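You operate a simulated robot arm through the tools that you are given. There is no shell and no other tool. Be economical: measure what you need, move in short steps, check, and stop when the job is done.

You are at the controls of a simulated robot arm. One attempt, no reset.

JOB
Wipe the tea ring from under the cup, lay the cream coaster there and stand the cup on it.
Fine: use the purple cleaning pad; it goes back. Set down upright: cup. What is to be rubbed or washed off counts as gone when no trace of it is left.

It is judged by the outcome, as a careful person would: the job done as asked, and still so three seconds after it is handed in. It fails if anything else is knocked over, pushed out of place, dropped, spilled or broken.

ROBOT AND FRAMES
A 7-joint arm with a two-finger parallel gripper, fixed in place. Base frame: the origin is at the foot of the arm, x ahead of it, y to its left, z up; the work surface is at about z = 0.6. Lengths are in m, angles in degrees, forces in N, time in s.
With the tool pointing down near the work surface it reaches from about 0.16 to 0.66 m from the base axis. Its first joint turns from -66.0 to 66.0 degrees. Payload 1.57 kg.
The TCP is the grasp point between the finger pads, 0.03 m short of the fingertips. In the tool frame z runs along the fingers and y along their closing line. The gripper opens to 0.11 m. The fingers are 0.024 m wide and 0.012 m thick; the gripper's body (0.048 by 0.112 m) begins 0.078 m behind the TCP.
Orientation is that of the tool frame in the base frame, as a unit quaternion [x, y, z, w]. With the fingers straight down and closing along the base's y, the tool's x points along the base's -x, its y along +y and its z along -z.

CONTROLS
- The arm moves only by the tool servo_tool. Its argument "plan" is a list of rows, each an object of numbers (a shift or turn left out is 0, a gripper value left out holds the last): "dx", "dy", "dz": the shift along the tool's x, y, z in mm; "wx", "wy", "wz": the turn, a rotation vector about the tool's x, y, z in degrees; "hand": the closure in counts, from 0 (fully open) to 255 (shut). In form: [{"dx": .., "dy": .., "dz": .., "wx": .., "wy": .., "wz": .., "hand": ..}, ...]. A call has 1 to 8 rows; each row is the pose to reach, as a shift and turn from the pose commanded when the call began, along the tool's axes at that moment. Each row takes 0.2 s and may step no farther than 0.05 m and 8.6 degrees from the row before; otherwise, or with a gripper value out of range, the whole call is refused. Where a pose cannot be reached the arm comes as near as it can. A force on the tool above 40 N (or 10 N above the force at the start of the call, whichever is more), or a blocked arm, ends the call early, and 0.2 s more pass. The fingers move at their own pace (about 0.108 m/s each) and stop on an object; they squeeze with about 30 N. The grip force told is the motor's: it shows also when the fingers shut on nothing. Time passes only in rows, and 0.2 s behind the last, so rows that repeat a pose let the fingers close. It gives the time, the measured TCP pose, the force on the tool (base axes), the opening and the grip force at its end, in the units of the frame above (readings bear some noise), with the torque about the TCP (base axes, N m) and any sound that the robot's microphone picked up, and new pictures: "views" is both (left out), scene, wrist or none.
- Cameras (640 x 400 px; columns grow to the right, rows downward): "scene" is fixed at [0.1556, -0.4033, 1.3749]; the picture's right is [0.77, -0.63, 0.00], its down [-0.51, -0.62, -0.59] and it looks along [0.38, 0.46, -0.80] (base axes); focal length 312 px, centre (320, 200). "wrist" rides on the gripper at [0.07, 0.016, -0.141] in the tool frame; the picture's right is [-0.23, 0.97, 0.00], its down [-0.86, -0.20, -0.48] and it looks along [-0.47, -0.11, 0.88] (tool axes); focal length 222 px, centre (320, 200). There is no depth. A picture from a camera that has moved, and an enlarged one, comes with that camera's place and axes in the base frame and with its lens.
- enlarge(camera, box): a new picture of the part [left, top, right, bottom] of that camera's present view, enlarged. The clock stands still meanwhile.
- close_job(): hands the job in; it is judged then, once.

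Go step by step. Nothing tells you positions but the pictures and the camera data: compare them with the known pose of the tool, close in by small moves and look again before you grip or let go. The budget is 120 turns and 200 pictures, counting those below and the enlarged ones. Unless the task says otherwise, let go and move clear before handing in, and close with one line.

The tools are called after "Request:" by a JSON object that holds its "op" and its "data". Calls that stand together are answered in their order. servo_tool: Moves the arm, as the interface text tells. Its arguments: {"type":"object","properties":{"plan":{"type":"array","items":{"type":"object","properties":{"dx":{"type":"number"},"dy":{"type":"number"},"dz":{"type":"number"},"wx":{"type":"number"},"wy":{"type":"number"},"wz":{"type":"number"},"hand":{"type":"number"}}}},"views":{"type":"string","enum":["both","scene","wrist","none"]}},"required":["plan"]} The other tools are called the same way: enlarge (camera, box) takes an enlarged picture of a part of a camera's view; close_job () hands the job in.

At the start:

```text
clock: 0.0
position: [0.469, -0.0167, 0.8934]
tool_rot: [0.001, 1.0, 0.001, 0.0]
force: [-0.6, -0.4, -0.2]
torque: [-0.01, 0.01, -0.01]
finger_gap: 0.1101
finger_force: 0.0
```

scene: 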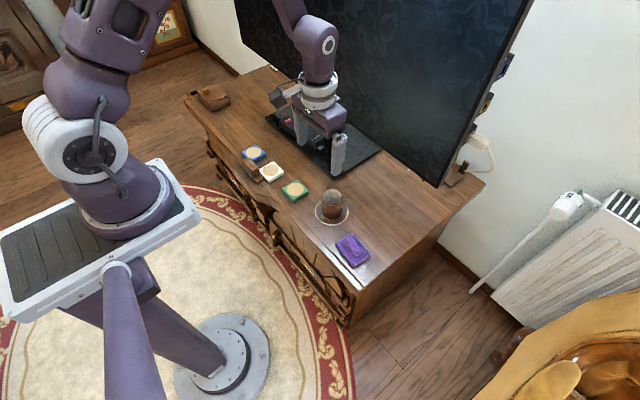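
wrist: 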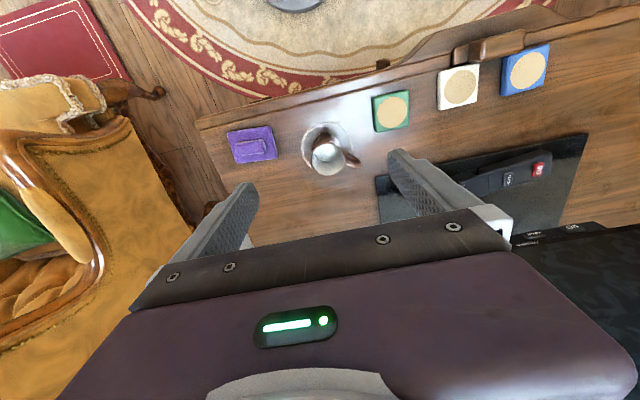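

I see the cup with the ring around it, the purple pad to its right, and three coasters (green, cream/white, blue) to the left. I'll enlarge both views to measure.

Request:
{"op": "enlarge", "data": {"camera": "scene", "box": [220, 130, 400, 280]}}

Request:
{"op": "enlarge", "data": {"camera": "wrist", "box": [210, 30, 570, 210]}}

```text
2.67 times, centred on (310, 205) of scene
camera zoom: at [0.1556, -0.4033, 1.3749], right [0.77, -0.63, 0.0], down [-0.51, -0.62, -0.59], along [0.38, 0.46, -0.8], focal length 832 px, centre (347, 187)
```

zoom: 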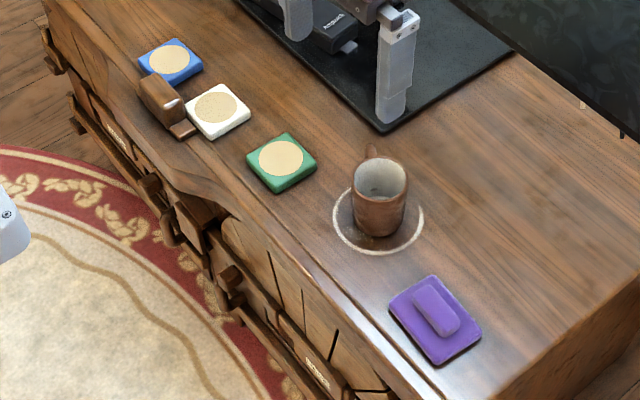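

```text
1.78 times, centred on (390, 120) of wrist
camera zoom: at [0.3981, -0.0004, 1.0344], right [0.23, 0.97, 0.0], down [0.86, -0.2, 0.48], along [0.47, -0.11, -0.88], focal length 395 px, centre (196, 342)
```

zoom: 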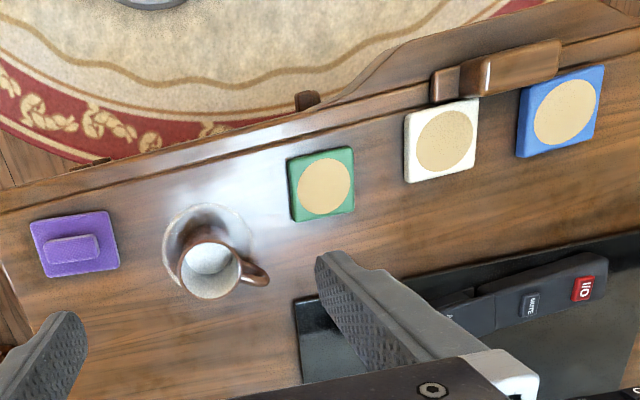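

The cup is near (0.515, -0.016), the pad near (0.48, -0.15) and the cream coaster near (0.467, 0.226). The cup's handle points about 70° from x, so I turn the gripper across it and move above the cup.

Request:
{"op": "servo_tool", "data": {"plan": [{"wz": -8.5, "dx": -6}, {"wz": -17, "dx": -12}, {"wz": -25.5, "dx": -18}, {"wz": -34, "dx": -24}, {"wz": -42.5, "dx": -30}, {"wz": -51, "dx": -36}, {"wz": -59.5, "dx": -42}, {"wz": -68, "dx": -46}]}}

```text
clock: 1.8
position: [0.5144, -0.0167, 0.8931]
tool_rot: [-0.561, 0.828, 0.0, -0.001]
force: [-0.6, -0.1, 0.4]
torque: [0.03, -0.02, 0.01]
finger_gap: 0.1099
finger_force: 0.1
camera wrist: at [0.4727, -0.0754, 1.0344], right [-0.82, 0.57, 0.0], down [0.5, 0.72, 0.48], along [0.27, 0.39, -0.88], focal length 222 px, centre (320, 200)
```

scene: 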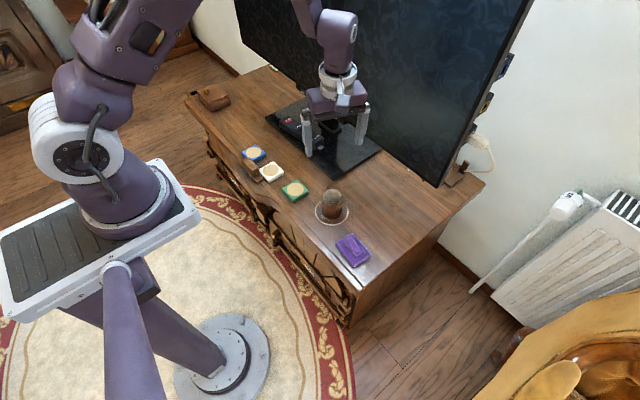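
wrist: 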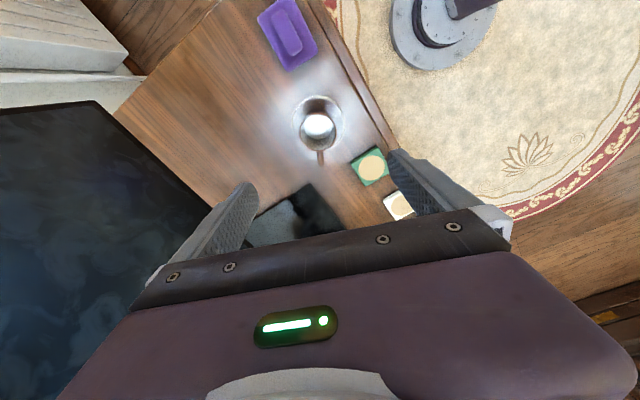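

The handle lies between the fingers as intended. I descend partway and look again.

Request:
{"op": "servo_tool", "data": {"plan": [{"dz": 45}, {"dz": 85}, {"dz": 115}], "views": "wrist"}}

Request:
{"op": "enlarge", "data": {"camera": "wrist", "box": [220, 40, 420, 165]}}

Request:
{"op": "enlarge", "data": {"camera": "scene", "box": [280, 140, 400, 215]}}

```text
clock: 2.6
position: [0.5152, -0.0163, 0.7786]
tool_rot: [-0.559, 0.829, 0.0, 0.0]
force: [0.4, -0.2, -0.3]
torque: [-0.02, 0.05, 0.04]
finger_gap: 0.11
finger_force: 0.0
camera wrist: at [0.4726, -0.0749, 0.9195], right [-0.82, 0.58, 0.0], down [0.51, 0.72, 0.48], along [0.28, 0.39, -0.88], focal length 222 px, centre (320, 200)
```

wrist: 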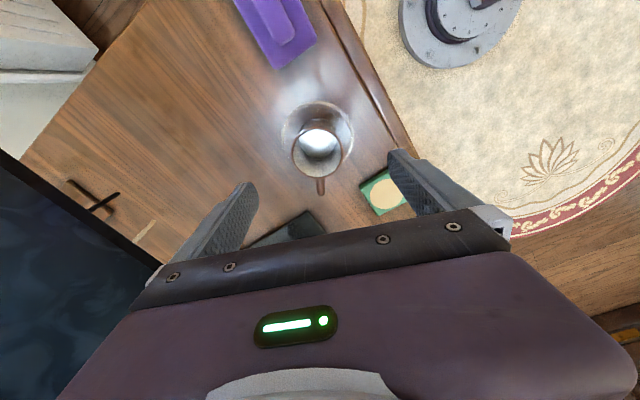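

```text
3.20 times, centred on (320, 102) of wrist
camera zoom: at [0.4726, -0.0749, 0.9195], right [-0.82, 0.58, 0.0], down [0.51, 0.72, 0.48], along [0.28, 0.39, -0.88], focal length 711 px, centre (320, 512)
```

zoom: 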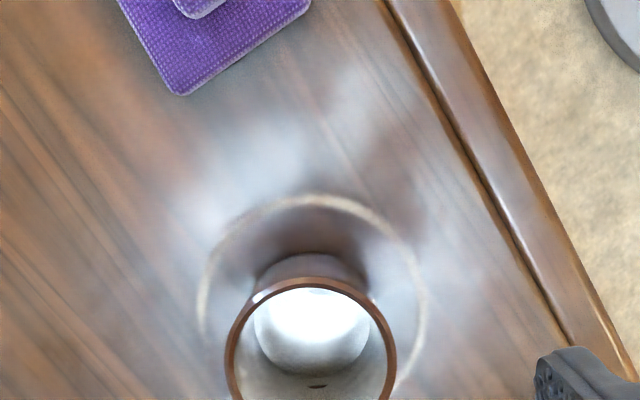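

```text
5.33 times, centred on (340, 178) of scene
camera zoom: at [0.1556, -0.4033, 1.3749], right [0.77, -0.63, 0.0], down [-0.51, -0.62, -0.59], along [0.38, 0.46, -0.8], focal length 1663 px, centre (213, 320)
```

zoom: 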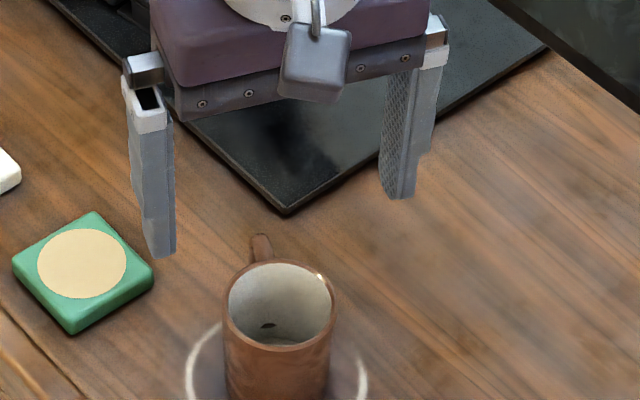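

The cup is empty, centred at about (0.516, -0.019), rim near z 0.68. I descend around it and close.

Request:
{"op": "servo_tool", "data": {"plan": [{"dx": 2, "dy": -2, "dz": 45}, {"dx": 2, "dy": -2, "dz": 90}, {"dx": 2, "dy": -2, "dz": 120}, {"dx": 2, "dy": -2, "dz": 132}], "views": "both"}}

```text
clock: 3.6
position: [0.516, -0.0191, 0.6474]
tool_rot: [-0.559, 0.829, 0.0, 0.0]
force: [-0.2, 0.5, 0.3]
torque: [0.0, 0.0, 0.0]
finger_gap: 0.1102
finger_force: 0.0
camera wrist: at [0.4738, -0.0778, 0.7879], right [-0.82, 0.58, 0.0], down [0.51, 0.72, 0.48], along [0.28, 0.39, -0.88], focal length 222 px, centre (320, 200)
```

scene: 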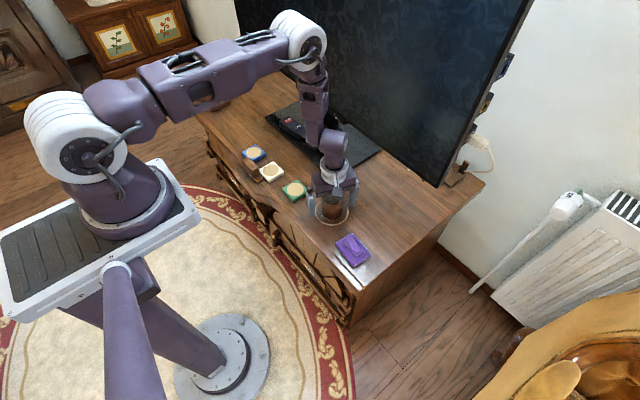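
wrist: 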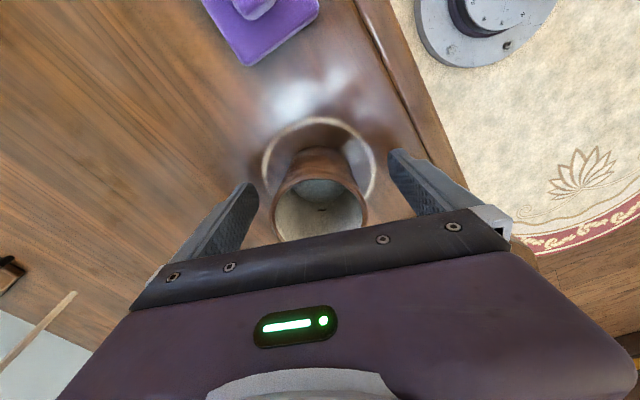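

The cup sits centred between the fingers. I close on it.

Request:
{"op": "servo_tool", "data": {"plan": [{"hand": 255}, {"hand": 255}, {"hand": 255}, {"hand": 255}], "views": "wrist"}}

```text
clock: 4.6
position: [0.5159, -0.02, 0.6475]
tool_rot: [-0.559, 0.829, 0.0, 0.0]
force: [0.0, -0.4, -0.7]
torque: [-0.01, 0.01, 0.04]
finger_gap: 0.0611
finger_force: 29.6
camera wrist: at [0.4738, -0.0777, 0.7882], right [-0.82, 0.58, 0.0], down [0.51, 0.72, 0.48], along [0.28, 0.39, -0.88], focal length 222 px, centre (320, 200)
```

wrist: 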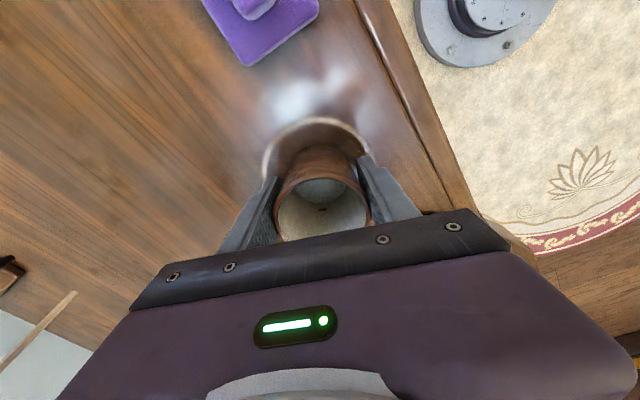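

Cup gripped (0.061 m). I lift it and carry it to a free spot at about (0.595, -0.115).

Request:
{"op": "servo_tool", "data": {"plan": [{"dz": -25}, {"dz": -50}, {"dx": 18, "dy": -35, "dz": -50}, {"dx": 38, "dy": -71, "dz": -50}, {"dx": 58, "dy": -109, "dz": -50}, {"dx": 58, "dy": -109, "dz": -50}]}}

Request:
{"op": "enlarge", "data": {"camera": "scene", "box": [290, 160, 450, 270]}}

```text
clock: 6.0
position: [0.5955, -0.1151, 0.6968]
tool_rot: [-0.558, 0.83, 0.0, 0.0]
force: [0.0, 0.2, -2.0]
torque: [-0.02, 0.02, 0.01]
finger_gap: 0.061
finger_force: 29.8
camera wrist: at [0.5531, -0.1734, 0.8374], right [-0.82, 0.58, 0.0], down [0.51, 0.72, 0.48], along [0.27, 0.39, -0.88], focal length 222 px, centre (320, 200)
```

scene: 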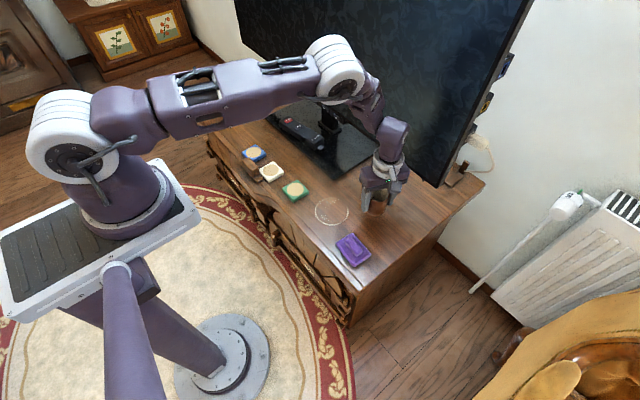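
wrist: 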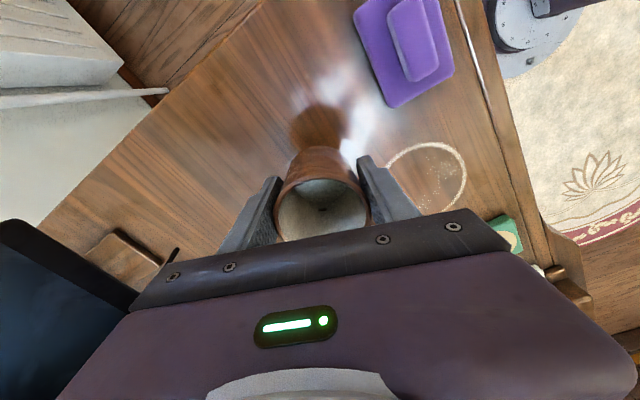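

```text
3.64 times, centred on (370, 215) of scene
camera zoom: at [0.1556, -0.4034, 1.3749], right [0.77, -0.63, 0.0], down [-0.51, -0.62, -0.59], along [0.38, 0.46, -0.8], focal length 1134 px, centre (138, 146)
```

zoom: 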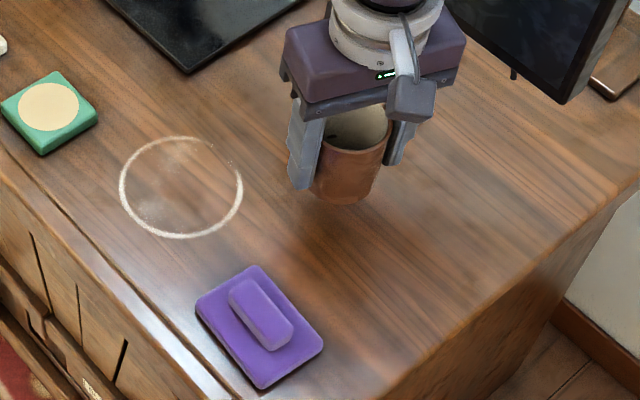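

The ring is fully visible, about 0.10 m across. I set the cup down here and release it.

Request:
{"op": "servo_tool", "data": {"plan": [{"dz": 25}, {"dz": 42}, {"dz": 49.5}, {"dz": 49.5}], "views": "none"}}

```text
clock: 7.0
position: [0.5951, -0.1146, 0.6468]
tool_rot: [-0.559, 0.829, 0.0, 0.0]
force: [-2.0, 0.6, 7.8]
torque: [0.2, 0.24, 0.06]
finger_gap: 0.0608
finger_force: 29.4
```

It is in contact with the surface. I open and rise.

Request:
{"op": "servo_tool", "data": {"plan": [{"hand": 0}, {"hand": 0}, {"hand": 0}, {"dz": -40}, {"dz": -80}, {"dz": -110}]}}

Request:
{"op": "enlarge", "data": {"camera": "wrist", "box": [260, 0, 500, 150]}}

```text
clock: 8.4
position: [0.5949, -0.1134, 0.7573]
tool_rot: [-0.559, 0.829, 0.0, 0.0]
force: [0.1, -0.2, 0.6]
torque: [-0.02, 0.0, -0.03]
finger_gap: 0.11
finger_force: 0.0
camera wrist: at [0.553, -0.1725, 0.8977], right [-0.82, 0.58, 0.0], down [0.51, 0.72, 0.48], along [0.28, 0.39, -0.88], focal length 222 px, centre (320, 200)
```

scene: 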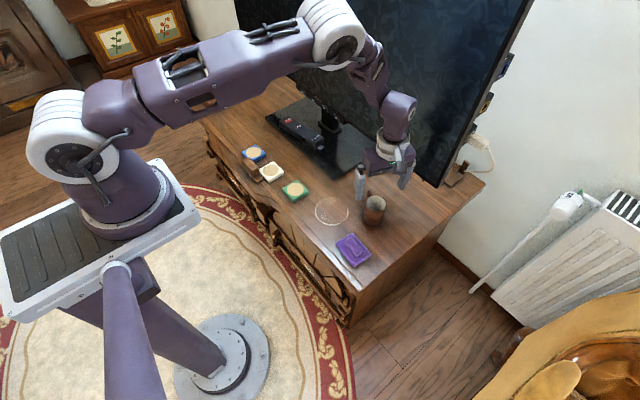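
wrist: 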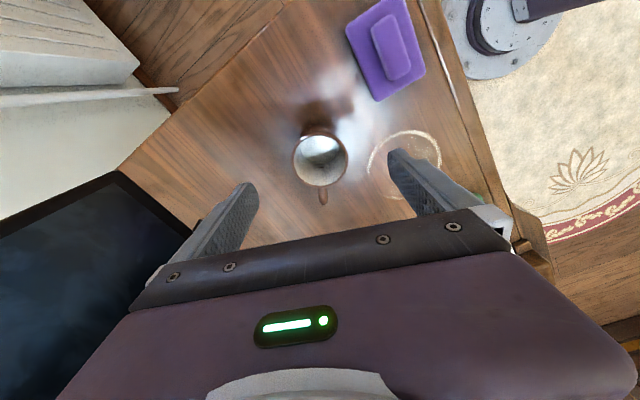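

```text
2.67 times, centred on (380, 75) of wrist
camera zoom: at [0.553, -0.1725, 0.8977], right [-0.82, 0.58, 0.0], down [0.51, 0.72, 0.48], along [0.28, 0.39, -0.88], focal length 592 px, centre (160, 533)
```

zoom: 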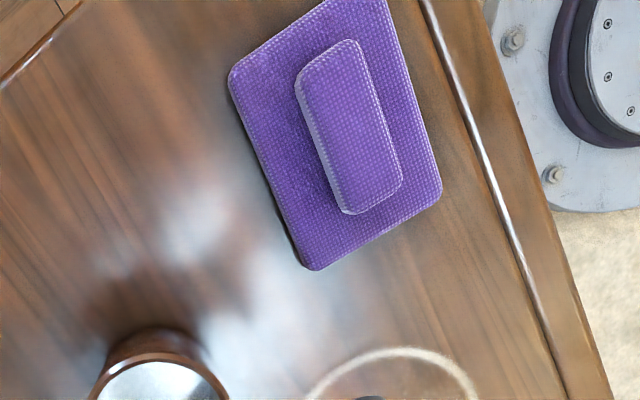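

The cup stands upright at its temporary spot. The pad's bar is at about (0.479, -0.152), its axis about 83° from x; I move over it and turn 15° to match.

Request:
{"op": "servo_tool", "data": {"plan": [{"dx": 26, "dy": 31, "wz": -5}, {"dx": 53, "dy": 62, "wz": -10}, {"dx": 80, "dy": 93, "wz": -15}, {"dx": 80, "dy": 93, "wz": -15}], "views": "both"}}

Request:
{"op": "enlarge", "data": {"camera": "wrist", "box": [220, 50, 420, 175]}}

Request:
{"op": "enlarge", "data": {"camera": "scene", "box": [290, 180, 420, 280]}}

```text
clock: 9.4
position: [0.4786, -0.1546, 0.7576]
tool_rot: [-0.662, 0.749, 0.0, 0.0]
force: [0.8, -0.1, 0.3]
torque: [0.0, 0.0, -0.03]
finger_gap: 0.1103
finger_force: 0.0
camera wrist: at [0.4535, -0.2215, 0.8986], right [-0.94, 0.34, 0.0], down [0.3, 0.82, 0.48], along [0.16, 0.45, -0.88], focal length 222 px, centre (320, 200)
```

scene: 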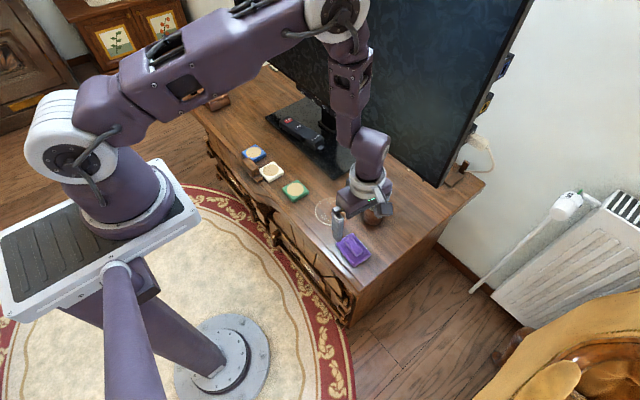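
wrist: 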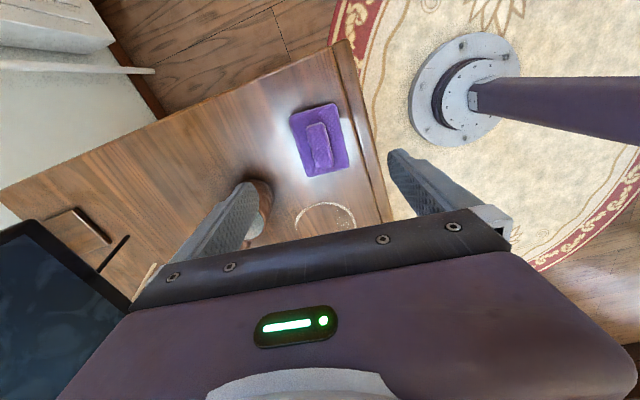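

```text
3.20 times, centred on (320, 112) of wrist
camera zoom: at [0.4535, -0.2215, 0.8986], right [-0.94, 0.34, 0.0], down [0.3, 0.82, 0.48], along [0.16, 0.45, -0.88], focal length 711 px, centre (320, 480)
```

zoom: 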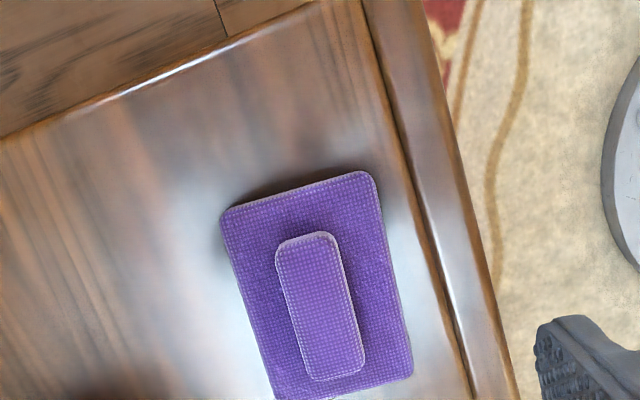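

```text
4.00 times, centred on (355, 230) of scene
camera zoom: at [0.1556, -0.4033, 1.3749], right [0.77, -0.63, 0.0], down [-0.51, -0.62, -0.59], along [0.38, 0.46, -0.8], focal length 1248 px, centre (180, 80)
```

zoom: 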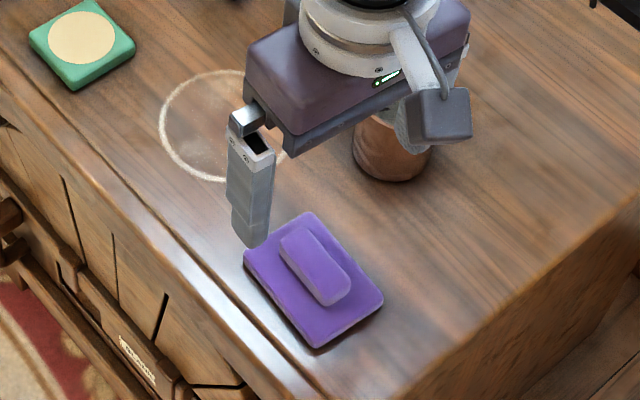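

The hand is aligned with the bar to within a couple of mm. I partly close to about 0.05 m (so the tips stay over the pad) and descend to just above the pad's plate.

Request:
{"op": "servo_tool", "data": {"plan": [{"dx": -1, "dy": 1.8, "wz": 2, "hand": 130}, {"dx": -1, "dy": 1.8, "dz": 40, "wz": 2}, {"dx": -1, "dy": 1.8, "dz": 80, "wz": 2}, {"dx": -1, "dy": 1.8, "dz": 100, "wz": 2}, {"dx": -1, "dy": 1.8, "dz": 107, "wz": 2}], "views": "wrist"}}

Request:
{"op": "enlarge", "data": {"camera": "wrist", "box": [220, 100, 420, 225]}}

Request:
{"op": "enlarge", "data": {"camera": "scene", "box": [300, 200, 410, 280]}}

```text
clock: 10.6
position: [0.4792, -0.1531, 0.6501]
tool_rot: [-0.65, 0.76, 0.0, 0.0]
force: [-0.5, 0.0, 1.5]
torque: [0.0, 0.06, 0.02]
finger_gap: 0.0536
finger_force: 0.0
camera wrist: at [0.4504, -0.2186, 0.7912], right [-0.93, 0.38, 0.0], down [0.33, 0.81, 0.48], along [0.18, 0.44, -0.88], focal length 222 px, centre (320, 200)
```

wrist: 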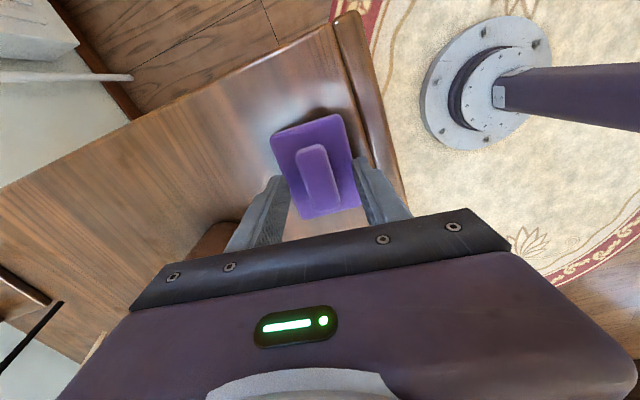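

```text
3.20 times, centred on (320, 162) of wrist
camera zoom: at [0.4504, -0.2186, 0.7912], right [-0.93, 0.38, 0.0], down [0.33, 0.81, 0.48], along [0.18, 0.44, -0.88], focal length 711 px, centre (320, 320)
```

zoom: 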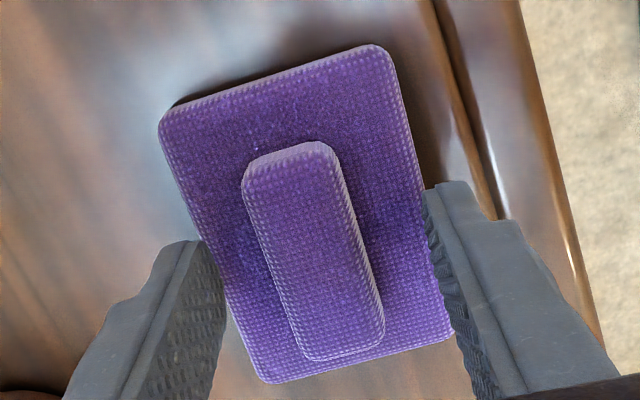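

```text
5.00 times, centred on (355, 240) of scene
camera zoom: at [0.1556, -0.4033, 1.3749], right [0.77, -0.63, 0.0], down [-0.51, -0.62, -0.59], along [0.38, 0.46, -0.8], focal length 1559 px, centre (145, 0)
```

zoom: 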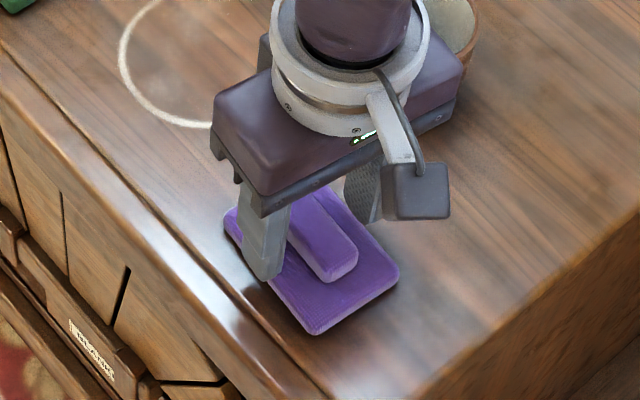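

The bar is aligned, about 2.5 mm to the +x side of the finger midline. I shift that much, go a little lower, and feel for the plate.

Request:
{"op": "servo_tool", "data": {"plan": [{"dy": -2.5, "dz": 2}, {"dy": -2.5, "dz": 5}], "views": "none"}}

```text
clock: 11.2
position: [0.4801, -0.1536, 0.6464]
tool_rot: [-0.65, 0.76, 0.001, 0.0]
force: [-3.3, 3.4, 15.2]
torque: [0.07, 0.15, 0.04]
finger_gap: 0.054
finger_force: 0.1
```

Contact with the plate at a tip height of about 0.616. I back off 2 mm and close on the bar.

Request:
{"op": "servo_tool", "data": {"plan": [{"dz": -2.5}, {"dz": -2.5, "hand": 255}, {"dz": -2.5, "hand": 255}, {"dz": -2.5, "hand": 255}], "views": "wrist"}}

Request:
{"op": "enlarge", "data": {"camera": "wrist", "box": [220, 100, 420, 225]}}

```text
clock: 12.2
position: [0.4806, -0.153, 0.6493]
tool_rot: [-0.649, 0.76, 0.0, 0.0]
force: [0.0, 0.4, 0.5]
torque: [0.02, -0.01, -0.02]
finger_gap: 0.0229
finger_force: 30.2
camera wrist: at [0.4523, -0.2188, 0.7885], right [-0.93, 0.38, 0.0], down [0.33, 0.81, 0.48], along [0.18, 0.44, -0.88], focal length 222 px, centre (320, 200)
```

wrist: 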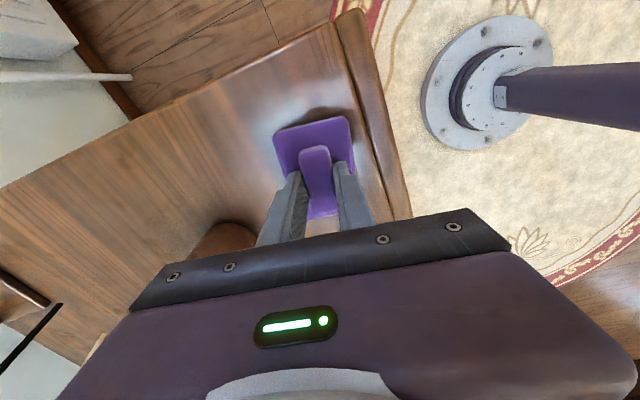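

```text
3.20 times, centred on (320, 162) of wrist
camera zoom: at [0.4523, -0.2188, 0.7885], right [-0.93, 0.38, 0.0], down [0.33, 0.81, 0.48], along [0.18, 0.44, -0.88], focal length 711 px, centre (320, 320)
```

zoom: 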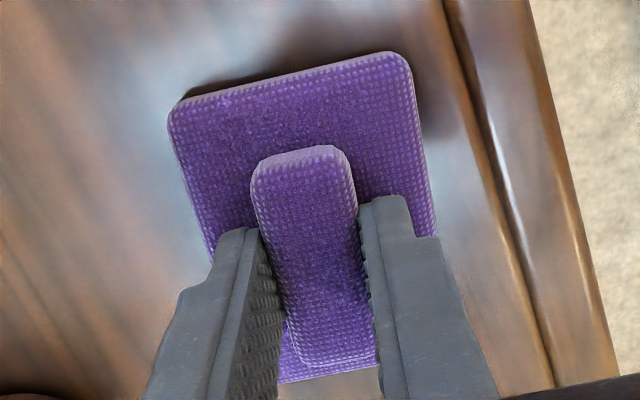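

The pad is held (gap 0.023). I lift it and carry it over the ring.

Request:
{"op": "servo_tool", "data": {"plan": [{"dz": -20}, {"dx": -45, "dy": -5, "dz": -20}, {"dx": -92, "dy": -11, "dz": -20}, {"dx": -139, "dy": -17, "dz": -20}, {"dx": -139, "dy": -17, "dz": -20}]}}

Request:
{"op": "enlarge", "data": {"camera": "scene", "box": [280, 160, 420, 250]}}

Request:
{"op": "enlarge", "data": {"camera": "wrist", "box": [220, 80, 420, 225]}}

```text
clock: 13.4
position: [0.5171, -0.0183, 0.6678]
tool_rot: [-0.649, 0.76, 0.0, 0.0]
force: [-0.1, 0.2, -0.1]
torque: [0.02, 0.02, -0.02]
finger_gap: 0.0226
finger_force: 30.4
camera wrist: at [0.4899, -0.0843, 0.8084], right [-0.93, 0.38, 0.0], down [0.33, 0.81, 0.48], along [0.18, 0.44, -0.88], focal length 222 px, centre (320, 200)
```

scene: 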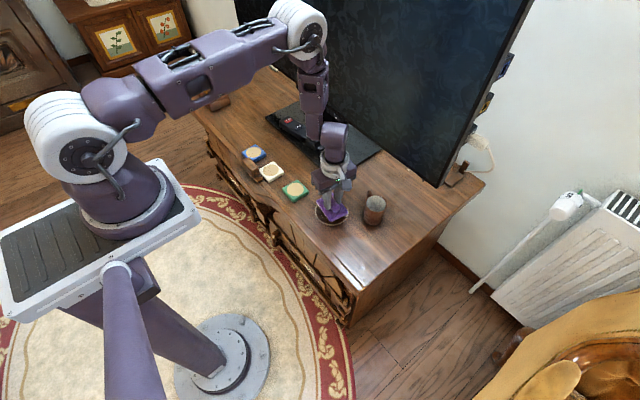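
wrist: 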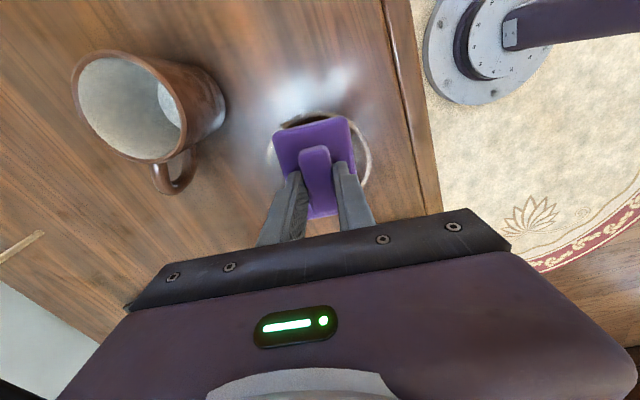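

```text
4.44 times, centred on (350, 205) of scene
camera zoom: at [0.1556, -0.4033, 1.3749], right [0.77, -0.63, 0.0], down [-0.51, -0.62, -0.59], along [0.38, 0.46, -0.8], focal length 1386 px, centre (187, 178)
```

zoom: 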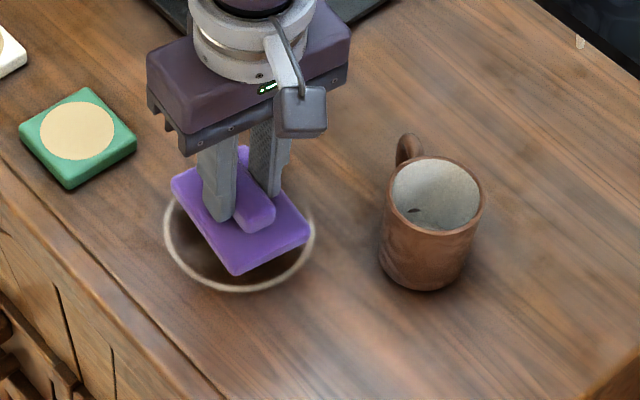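

```text
2.76 times, centred on (320, 152) of wrist
camera zoom: at [0.4899, -0.0843, 0.8084], right [-0.93, 0.38, 0.0], down [0.33, 0.81, 0.48], along [0.18, 0.44, -0.88], focal length 613 px, centre (320, 331)
```

zoom: 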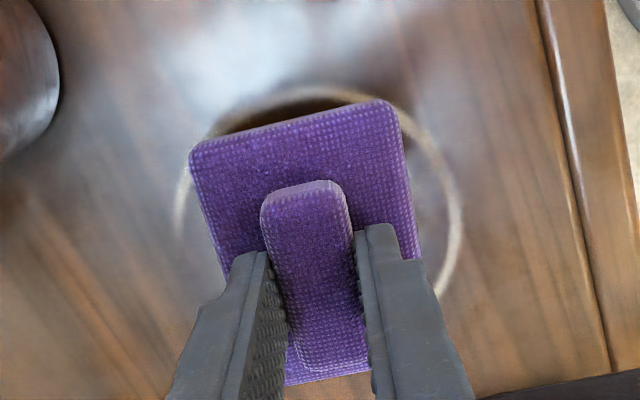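

The pad is over the ring, cup well clear. I lower to a light press.

Request:
{"op": "servo_tool", "data": {"plan": [{"dy": 4, "dz": 12}, {"dy": 4, "dz": 19}, {"dy": 4, "dz": 21}], "views": "none"}}

```text
clock: 14.2
position: [0.5138, -0.0183, 0.6478]
tool_rot: [-0.65, 0.76, 0.0, -0.001]
force: [-9.1, 2.6, 33.8]
torque: [0.19, 0.31, 0.0]
finger_gap: 0.0227
finger_force: 30.2
```

Pressing about 34 N, slightly heavy; I ease off 1 mm and sweep around the ring.

Request:
{"op": "servo_tool", "data": {"plan": [{"dz": -1}, {"dy": -25, "dz": -1}, {"dx": -20, "dy": -25, "dz": -1}, {"dx": -20, "dy": 2, "dz": -1}, {"dx": -20, "dy": 30, "dz": -1}, {"dx": 0, "dy": 30, "dz": -1}, {"dx": 20, "dy": 30, "dz": -1}, {"dx": 20, "dy": 2, "dz": -1}], "views": "scene"}}

```text
clock: 16.0
position: [0.5083, -0.0379, 0.648]
tool_rot: [-0.649, 0.76, 0.001, -0.003]
force: [-16.2, 0.4, 32.2]
torque: [0.28, 0.33, 0.16]
finger_gap: 0.0228
finger_force: 29.8
```

scene: 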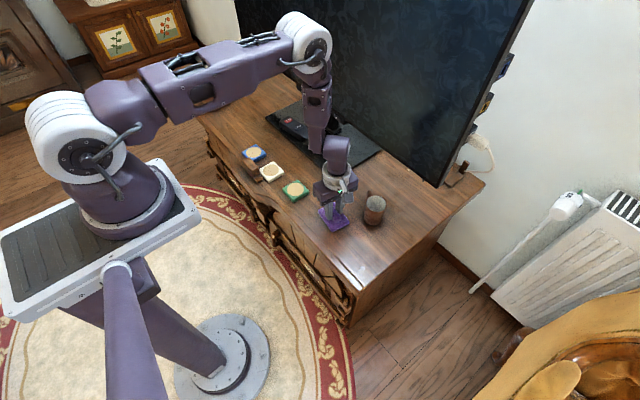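

Sweep went cleanly. I make a second pass covering the remaining corners and the middle.

Request:
{"op": "servo_tool", "data": {"plan": [{"dy": -27}, {"dx": -20, "dy": -27}, {"dx": -20, "dy": 0}, {"dx": -20, "dy": 28}, {"dx": -40, "dy": 28}, {"dx": -40, "dy": 0}, {"dx": -40, "dy": -27}, {"dx": -20, "dy": -10}], "views": "none"}}

Request:
{"op": "servo_tool", "data": {"plan": [{"dz": -25}, {"dx": 45, "dz": -25}, {"dx": 90, "dy": 8, "dz": -25}, {"dx": 119, "dy": 24, "dz": -25}], "views": "both"}}

Request:
{"op": "enlarge", "data": {"camera": "scene", "box": [280, 160, 420, 250]}}

```text
clock: 17.8
position: [0.5228, -0.0199, 0.6482]
tool_rot: [-0.649, 0.761, 0.0, 0.0]
force: [0.1, 0.4, 1.7]
torque: [-0.09, -0.06, 0.06]
finger_gap: 0.023
finger_force: 29.9
```

```text
clock: 18.8
position: [0.4813, -0.1338, 0.6729]
tool_rot: [-0.65, 0.76, 0.0, 0.0]
force: [-0.9, -0.9, -0.4]
torque: [0.01, 0.0, -0.03]
finger_gap: 0.023
finger_force: 30.3
camera wrist: at [0.4519, -0.199, 0.8137], right [-0.93, 0.38, 0.0], down [0.33, 0.81, 0.48], along [0.18, 0.44, -0.88], focal length 222 px, centre (320, 200)
```

scene: 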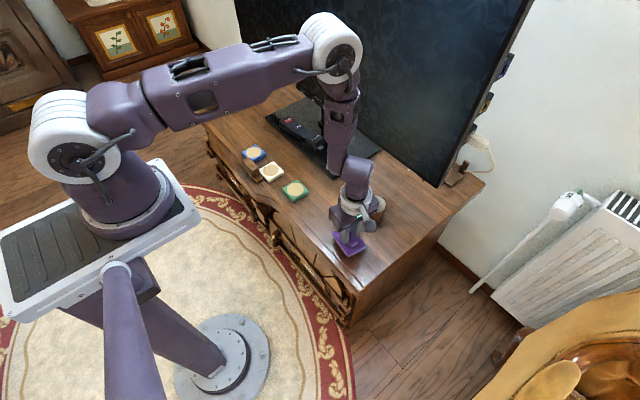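
wrist: 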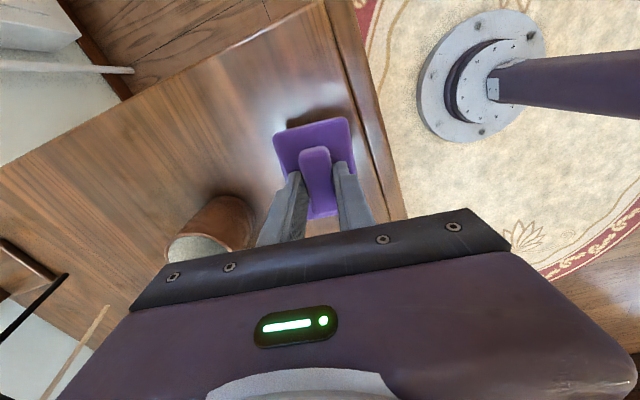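

```text
4.44 times, centred on (350, 205) of scene
camera zoom: at [0.1556, -0.4033, 1.3749], right [0.77, -0.63, 0.0], down [-0.51, -0.62, -0.59], along [0.38, 0.46, -0.8], focal length 1386 px, centre (187, 178)
```

zoom: 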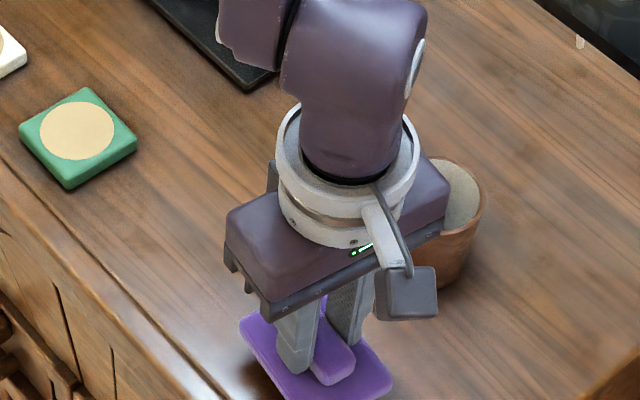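

The visible part of the surface looks clean. I move further aside with the pad still held to inspect the whole spot.

Request:
{"op": "servo_tool", "data": {"plan": [{"dx": 40, "dz": -30}, {"dx": 80, "dy": 20, "dz": -60}, {"dx": 80, "dy": 40, "dz": -60}], "views": "wrist"}}

Request:
{"op": "enlarge", "data": {"camera": "scene", "box": [280, 160, 420, 250]}}

```text
refused: row 2 steps farther than a row can; nothing moved
```

```text
4.44 times, centred on (350, 205) of scene
camera zoom: at [0.1556, -0.4033, 1.3749], right [0.77, -0.63, 0.0], down [-0.51, -0.62, -0.59], along [0.38, 0.46, -0.8], focal length 1386 px, centre (187, 178)
```

zoom: 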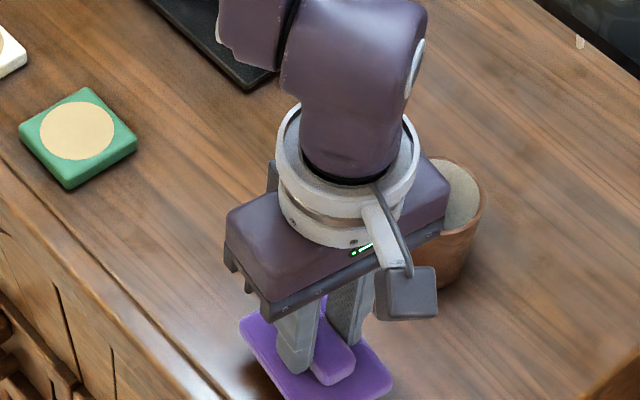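

The step was too long; I repeat it in shorter ones.

Request:
{"op": "servo_tool", "data": {"plan": [{"dx": 30, "dy": 8, "dz": -15}, {"dx": 60, "dy": 22, "dz": -30}, {"dx": 85, "dy": 40, "dz": -40}], "views": "none"}}

Request:
{"op": "enlarge", "data": {"camera": "scene", "box": [280, 160, 420, 250]}}

```text
clock: 19.6
position: [0.4274, -0.2092, 0.7124]
tool_rot: [-0.65, 0.76, -0.001, 0.0]
force: [1.0, -0.1, 0.4]
torque: [0.0, 0.01, -0.01]
finger_gap: 0.0228
finger_force: 29.6
```

```text
4.44 times, centred on (350, 205) of scene
camera zoom: at [0.1556, -0.4033, 1.3749], right [0.77, -0.63, 0.0], down [-0.51, -0.62, -0.59], along [0.38, 0.46, -0.8], focal length 1386 px, centre (187, 178)
```

zoom: 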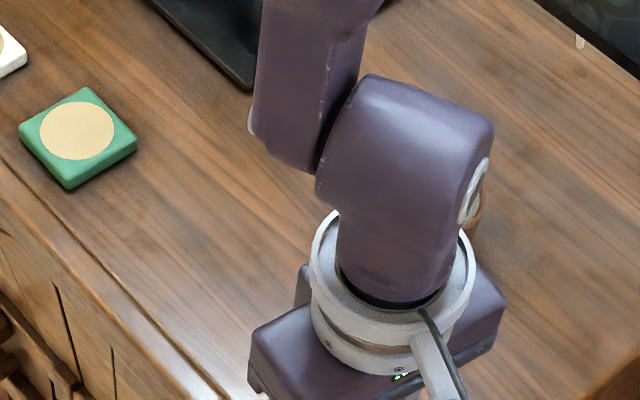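

The visible spot is clean. I return the pad to its home pose: first above it, then down.

Request:
{"op": "servo_tool", "data": {"plan": [{"dx": -32, "dy": -21, "dz": 15}, {"dx": -65, "dy": -43, "dz": 35}, {"dx": -65, "dy": -43, "dz": 53}, {"dx": -65, "dy": -43, "dz": 62}, {"dx": -65, "dy": -43, "dz": 64.5}], "views": "wrist"}}

Request:
{"op": "enlarge", "data": {"camera": "wrist", "box": [220, 100, 420, 225]}}

```text
clock: 20.8
position: [0.4795, -0.1528, 0.648]
tool_rot: [-0.65, 0.76, -0.001, -0.001]
force: [-0.5, 0.0, -0.4]
torque: [0.05, 0.0, -0.01]
finger_gap: 0.023
finger_force: 30.3
camera wrist: at [0.452, -0.2184, 0.7886], right [-0.93, 0.38, 0.0], down [0.33, 0.81, 0.48], along [0.18, 0.44, -0.88], focal length 222 px, centre (320, 200)
```

wrist: 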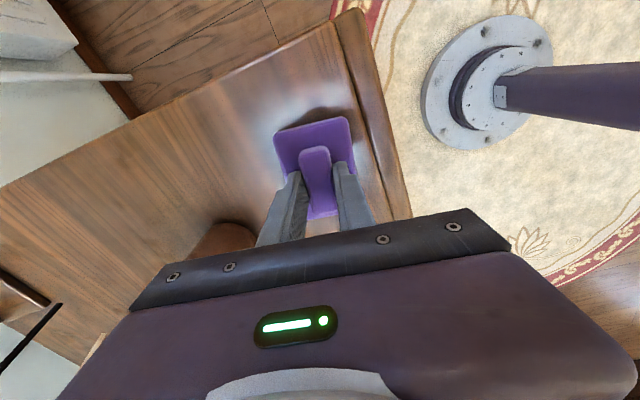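

```text
3.20 times, centred on (320, 162) of wrist
camera zoom: at [0.452, -0.2184, 0.7886], right [-0.93, 0.38, 0.0], down [0.33, 0.81, 0.48], along [0.18, 0.44, -0.88], focal length 711 px, centre (320, 320)
```

zoom: 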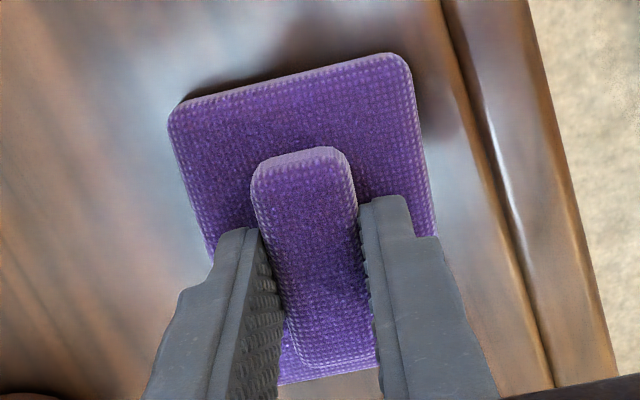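

The pad looks the same as at pickup. I lower the last bit, release and rise.

Request:
{"op": "servo_tool", "data": {"plan": [{"dz": 0.8}, {"dz": 0.8, "hand": 130}, {"dz": 0.8, "hand": 130}, {"dz": -30}, {"dz": -75}, {"dz": -115}], "views": "wrist"}}

Request:
{"op": "enlarge", "data": {"camera": "scene", "box": [280, 160, 420, 270]}}

```text
clock: 22.2
position: [0.4793, -0.1521, 0.7637]
tool_rot: [-0.65, 0.76, 0.0, 0.0]
force: [0.6, -0.7, -0.3]
torque: [0.0, 0.01, -0.01]
finger_gap: 0.0539
finger_force: 0.1
camera wrist: at [0.4512, -0.2183, 0.9049], right [-0.93, 0.38, 0.0], down [0.33, 0.81, 0.48], along [0.18, 0.44, -0.88], focal length 222 px, centre (320, 200)
```

wrist: 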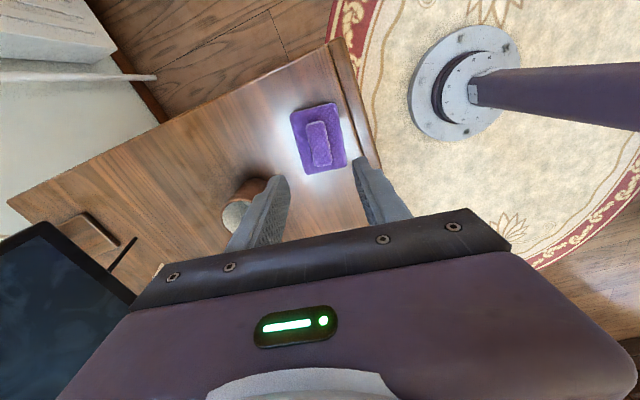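

```text
3.64 times, centred on (350, 215) of scene
camera zoom: at [0.1556, -0.4033, 1.3749], right [0.77, -0.63, 0.0], down [-0.51, -0.62, -0.59], along [0.38, 0.46, -0.8], focal length 1134 px, centre (211, 146)
```

zoom: 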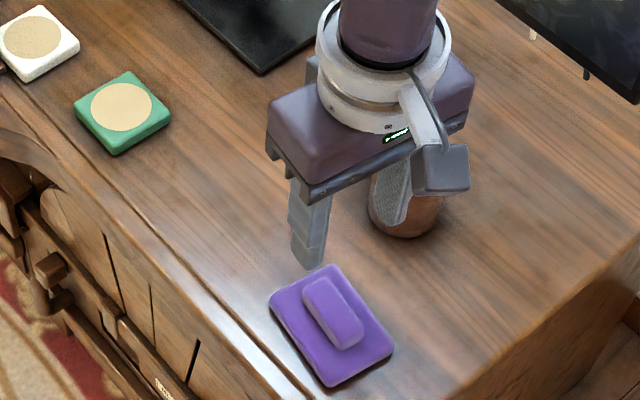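

Pad is back, surface looks clean. Now I travel to the cream coaster, turning back toward closing along y.

Request:
{"op": "servo_tool", "data": {"plan": [{"dx": -46.4, "dy": 8.8, "dz": -5, "wz": 8.5, "hand": 0}, {"dx": -92.8, "dy": 17.6, "dz": -10, "wz": 17}, {"dx": -139.2, "dy": 26.4, "dz": -15, "wz": 25.5}, {"dx": -185.6, "dy": 35.2, "dz": -20, "wz": 34}, {"dx": -232, "dy": 44, "dz": -25, "wz": 42.5}, {"dx": -278.4, "dy": 52.8, "dz": -30, "wz": 51}, {"dx": -324.8, "dy": 61.6, "dz": -35, "wz": 59.5}, {"dx": -371, "dy": 70.4, "dz": -40, "wz": 68}], "views": "both"}}

Request:
{"op": "enlarge", "data": {"camera": "scene", "box": [280, 160, 420, 270]}}

Request:
{"op": "enlarge", "data": {"camera": "wrist", "box": [220, 50, 420, 175]}}

```text
clock: 24.0
position: [0.4672, 0.2268, 0.8034]
tool_rot: [-0.111, 0.994, 0.0, 0.0]
force: [-0.1, 1.2, -0.7]
torque: [-0.02, -0.01, -0.02]
finger_gap: 0.11
finger_force: 0.1
camera wrist: at [0.3955, 0.2269, 0.9445], right [0.01, 1.0, 0.0], down [0.88, 0.0, 0.48], along [0.48, 0.0, -0.88], focal length 222 px, centre (320, 200)
```

scene: 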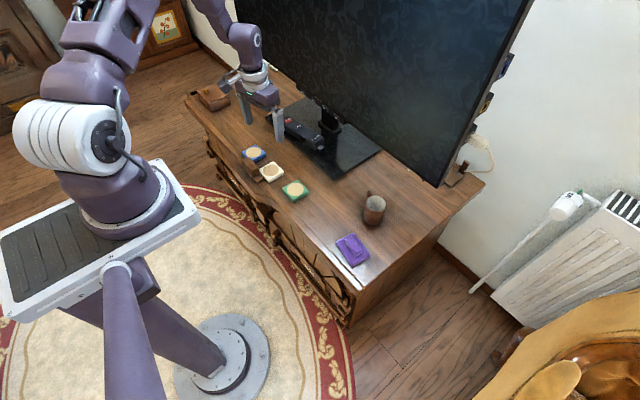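
wrist: 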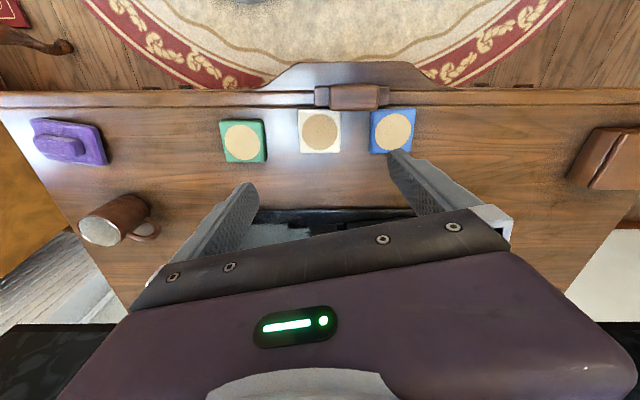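

```text
3.64 times, centred on (350, 215) of scene
camera zoom: at [0.1555, -0.4033, 1.3749], right [0.77, -0.63, 0.0], down [-0.51, -0.62, -0.59], along [0.38, 0.46, -0.8], focal length 1134 px, centre (211, 146)
```

zoom: 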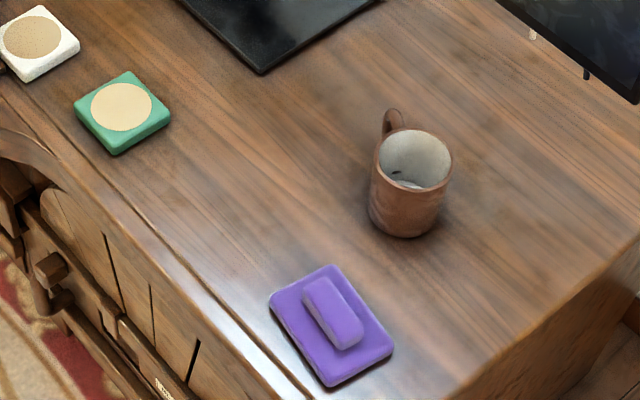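

```text
3.20 times, centred on (320, 112) of wrist
camera zoom: at [0.3955, 0.2269, 0.9445], right [0.01, 1.0, 0.0], down [0.88, 0.0, 0.48], along [0.48, 0.0, -0.88], focal length 711 px, centre (320, 480)
```

zoom: 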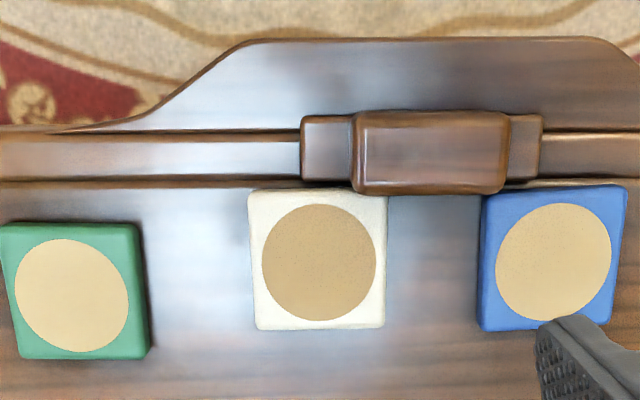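

The tea ring is gone entirely. The cream coaster (0.061 m) is at (0.463, 0.226), square to the base axes, its front edge against the wooden clasp; I will grip it by its y sides. I square up, pre-close to about 0.085 m and descend partway.

Request:
{"op": "servo_tool", "data": {"plan": [{"dx": 1, "wz": 6.4, "hand": 58}, {"dx": 1, "dz": 20, "wz": 12.7, "hand": 58}, {"dx": 1, "dz": 60, "wz": 12.7}, {"dx": 1, "dz": 100, "wz": 12.7}, {"dx": 1, "dz": 140, "wz": 12.7}], "views": "wrist"}}

Request:
{"op": "enlarge", "data": {"camera": "wrist", "box": [220, 100, 420, 225]}}

Request:
{"op": "enlarge", "data": {"camera": "scene", "box": [220, 120, 330, 200]}}

```text
clock: 25.2
position: [0.467, 0.2249, 0.6614]
tool_rot: [-0.002, 1.0, 0.001, 0.001]
force: [-0.7, 1.0, 1.2]
torque: [0.03, -0.01, 0.01]
finger_gap: 0.0849
finger_force: 0.0
camera wrist: at [0.3959, 0.2414, 0.8024], right [0.22, 0.97, 0.0], down [0.86, -0.2, 0.48], along [0.47, -0.11, -0.88], focal length 222 px, centre (320, 200)
```

wrist: 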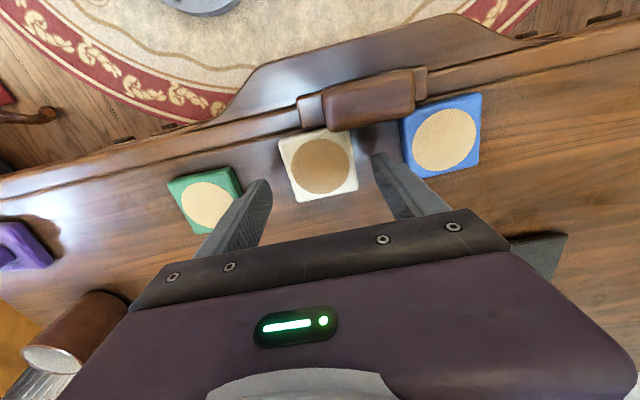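

```text
3.20 times, centred on (320, 162) of wrist
camera zoom: at [0.3959, 0.2414, 0.8024], right [0.22, 0.97, 0.0], down [0.86, -0.2, 0.48], along [0.47, -0.11, -0.88], focal length 711 px, centre (320, 320)
```

zoom: 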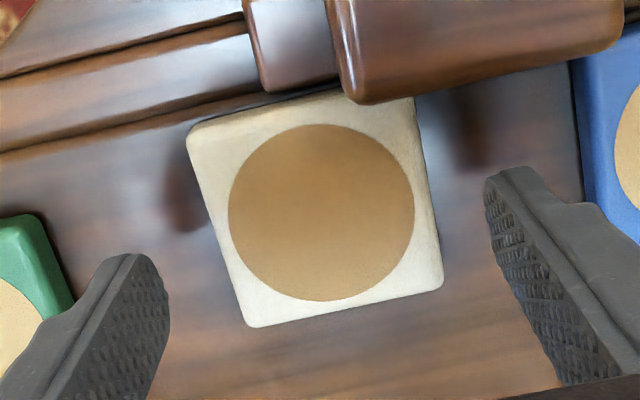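

```text
5.00 times, centred on (275, 160) of scene
camera zoom: at [0.1556, -0.4033, 1.3749], right [0.77, -0.63, 0.0], down [-0.51, -0.62, -0.59], along [0.38, 0.46, -0.8], focal length 1559 px, centre (545, 400)
```

zoom: 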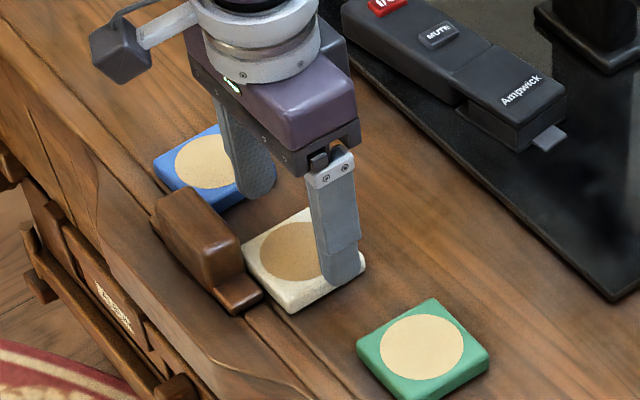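

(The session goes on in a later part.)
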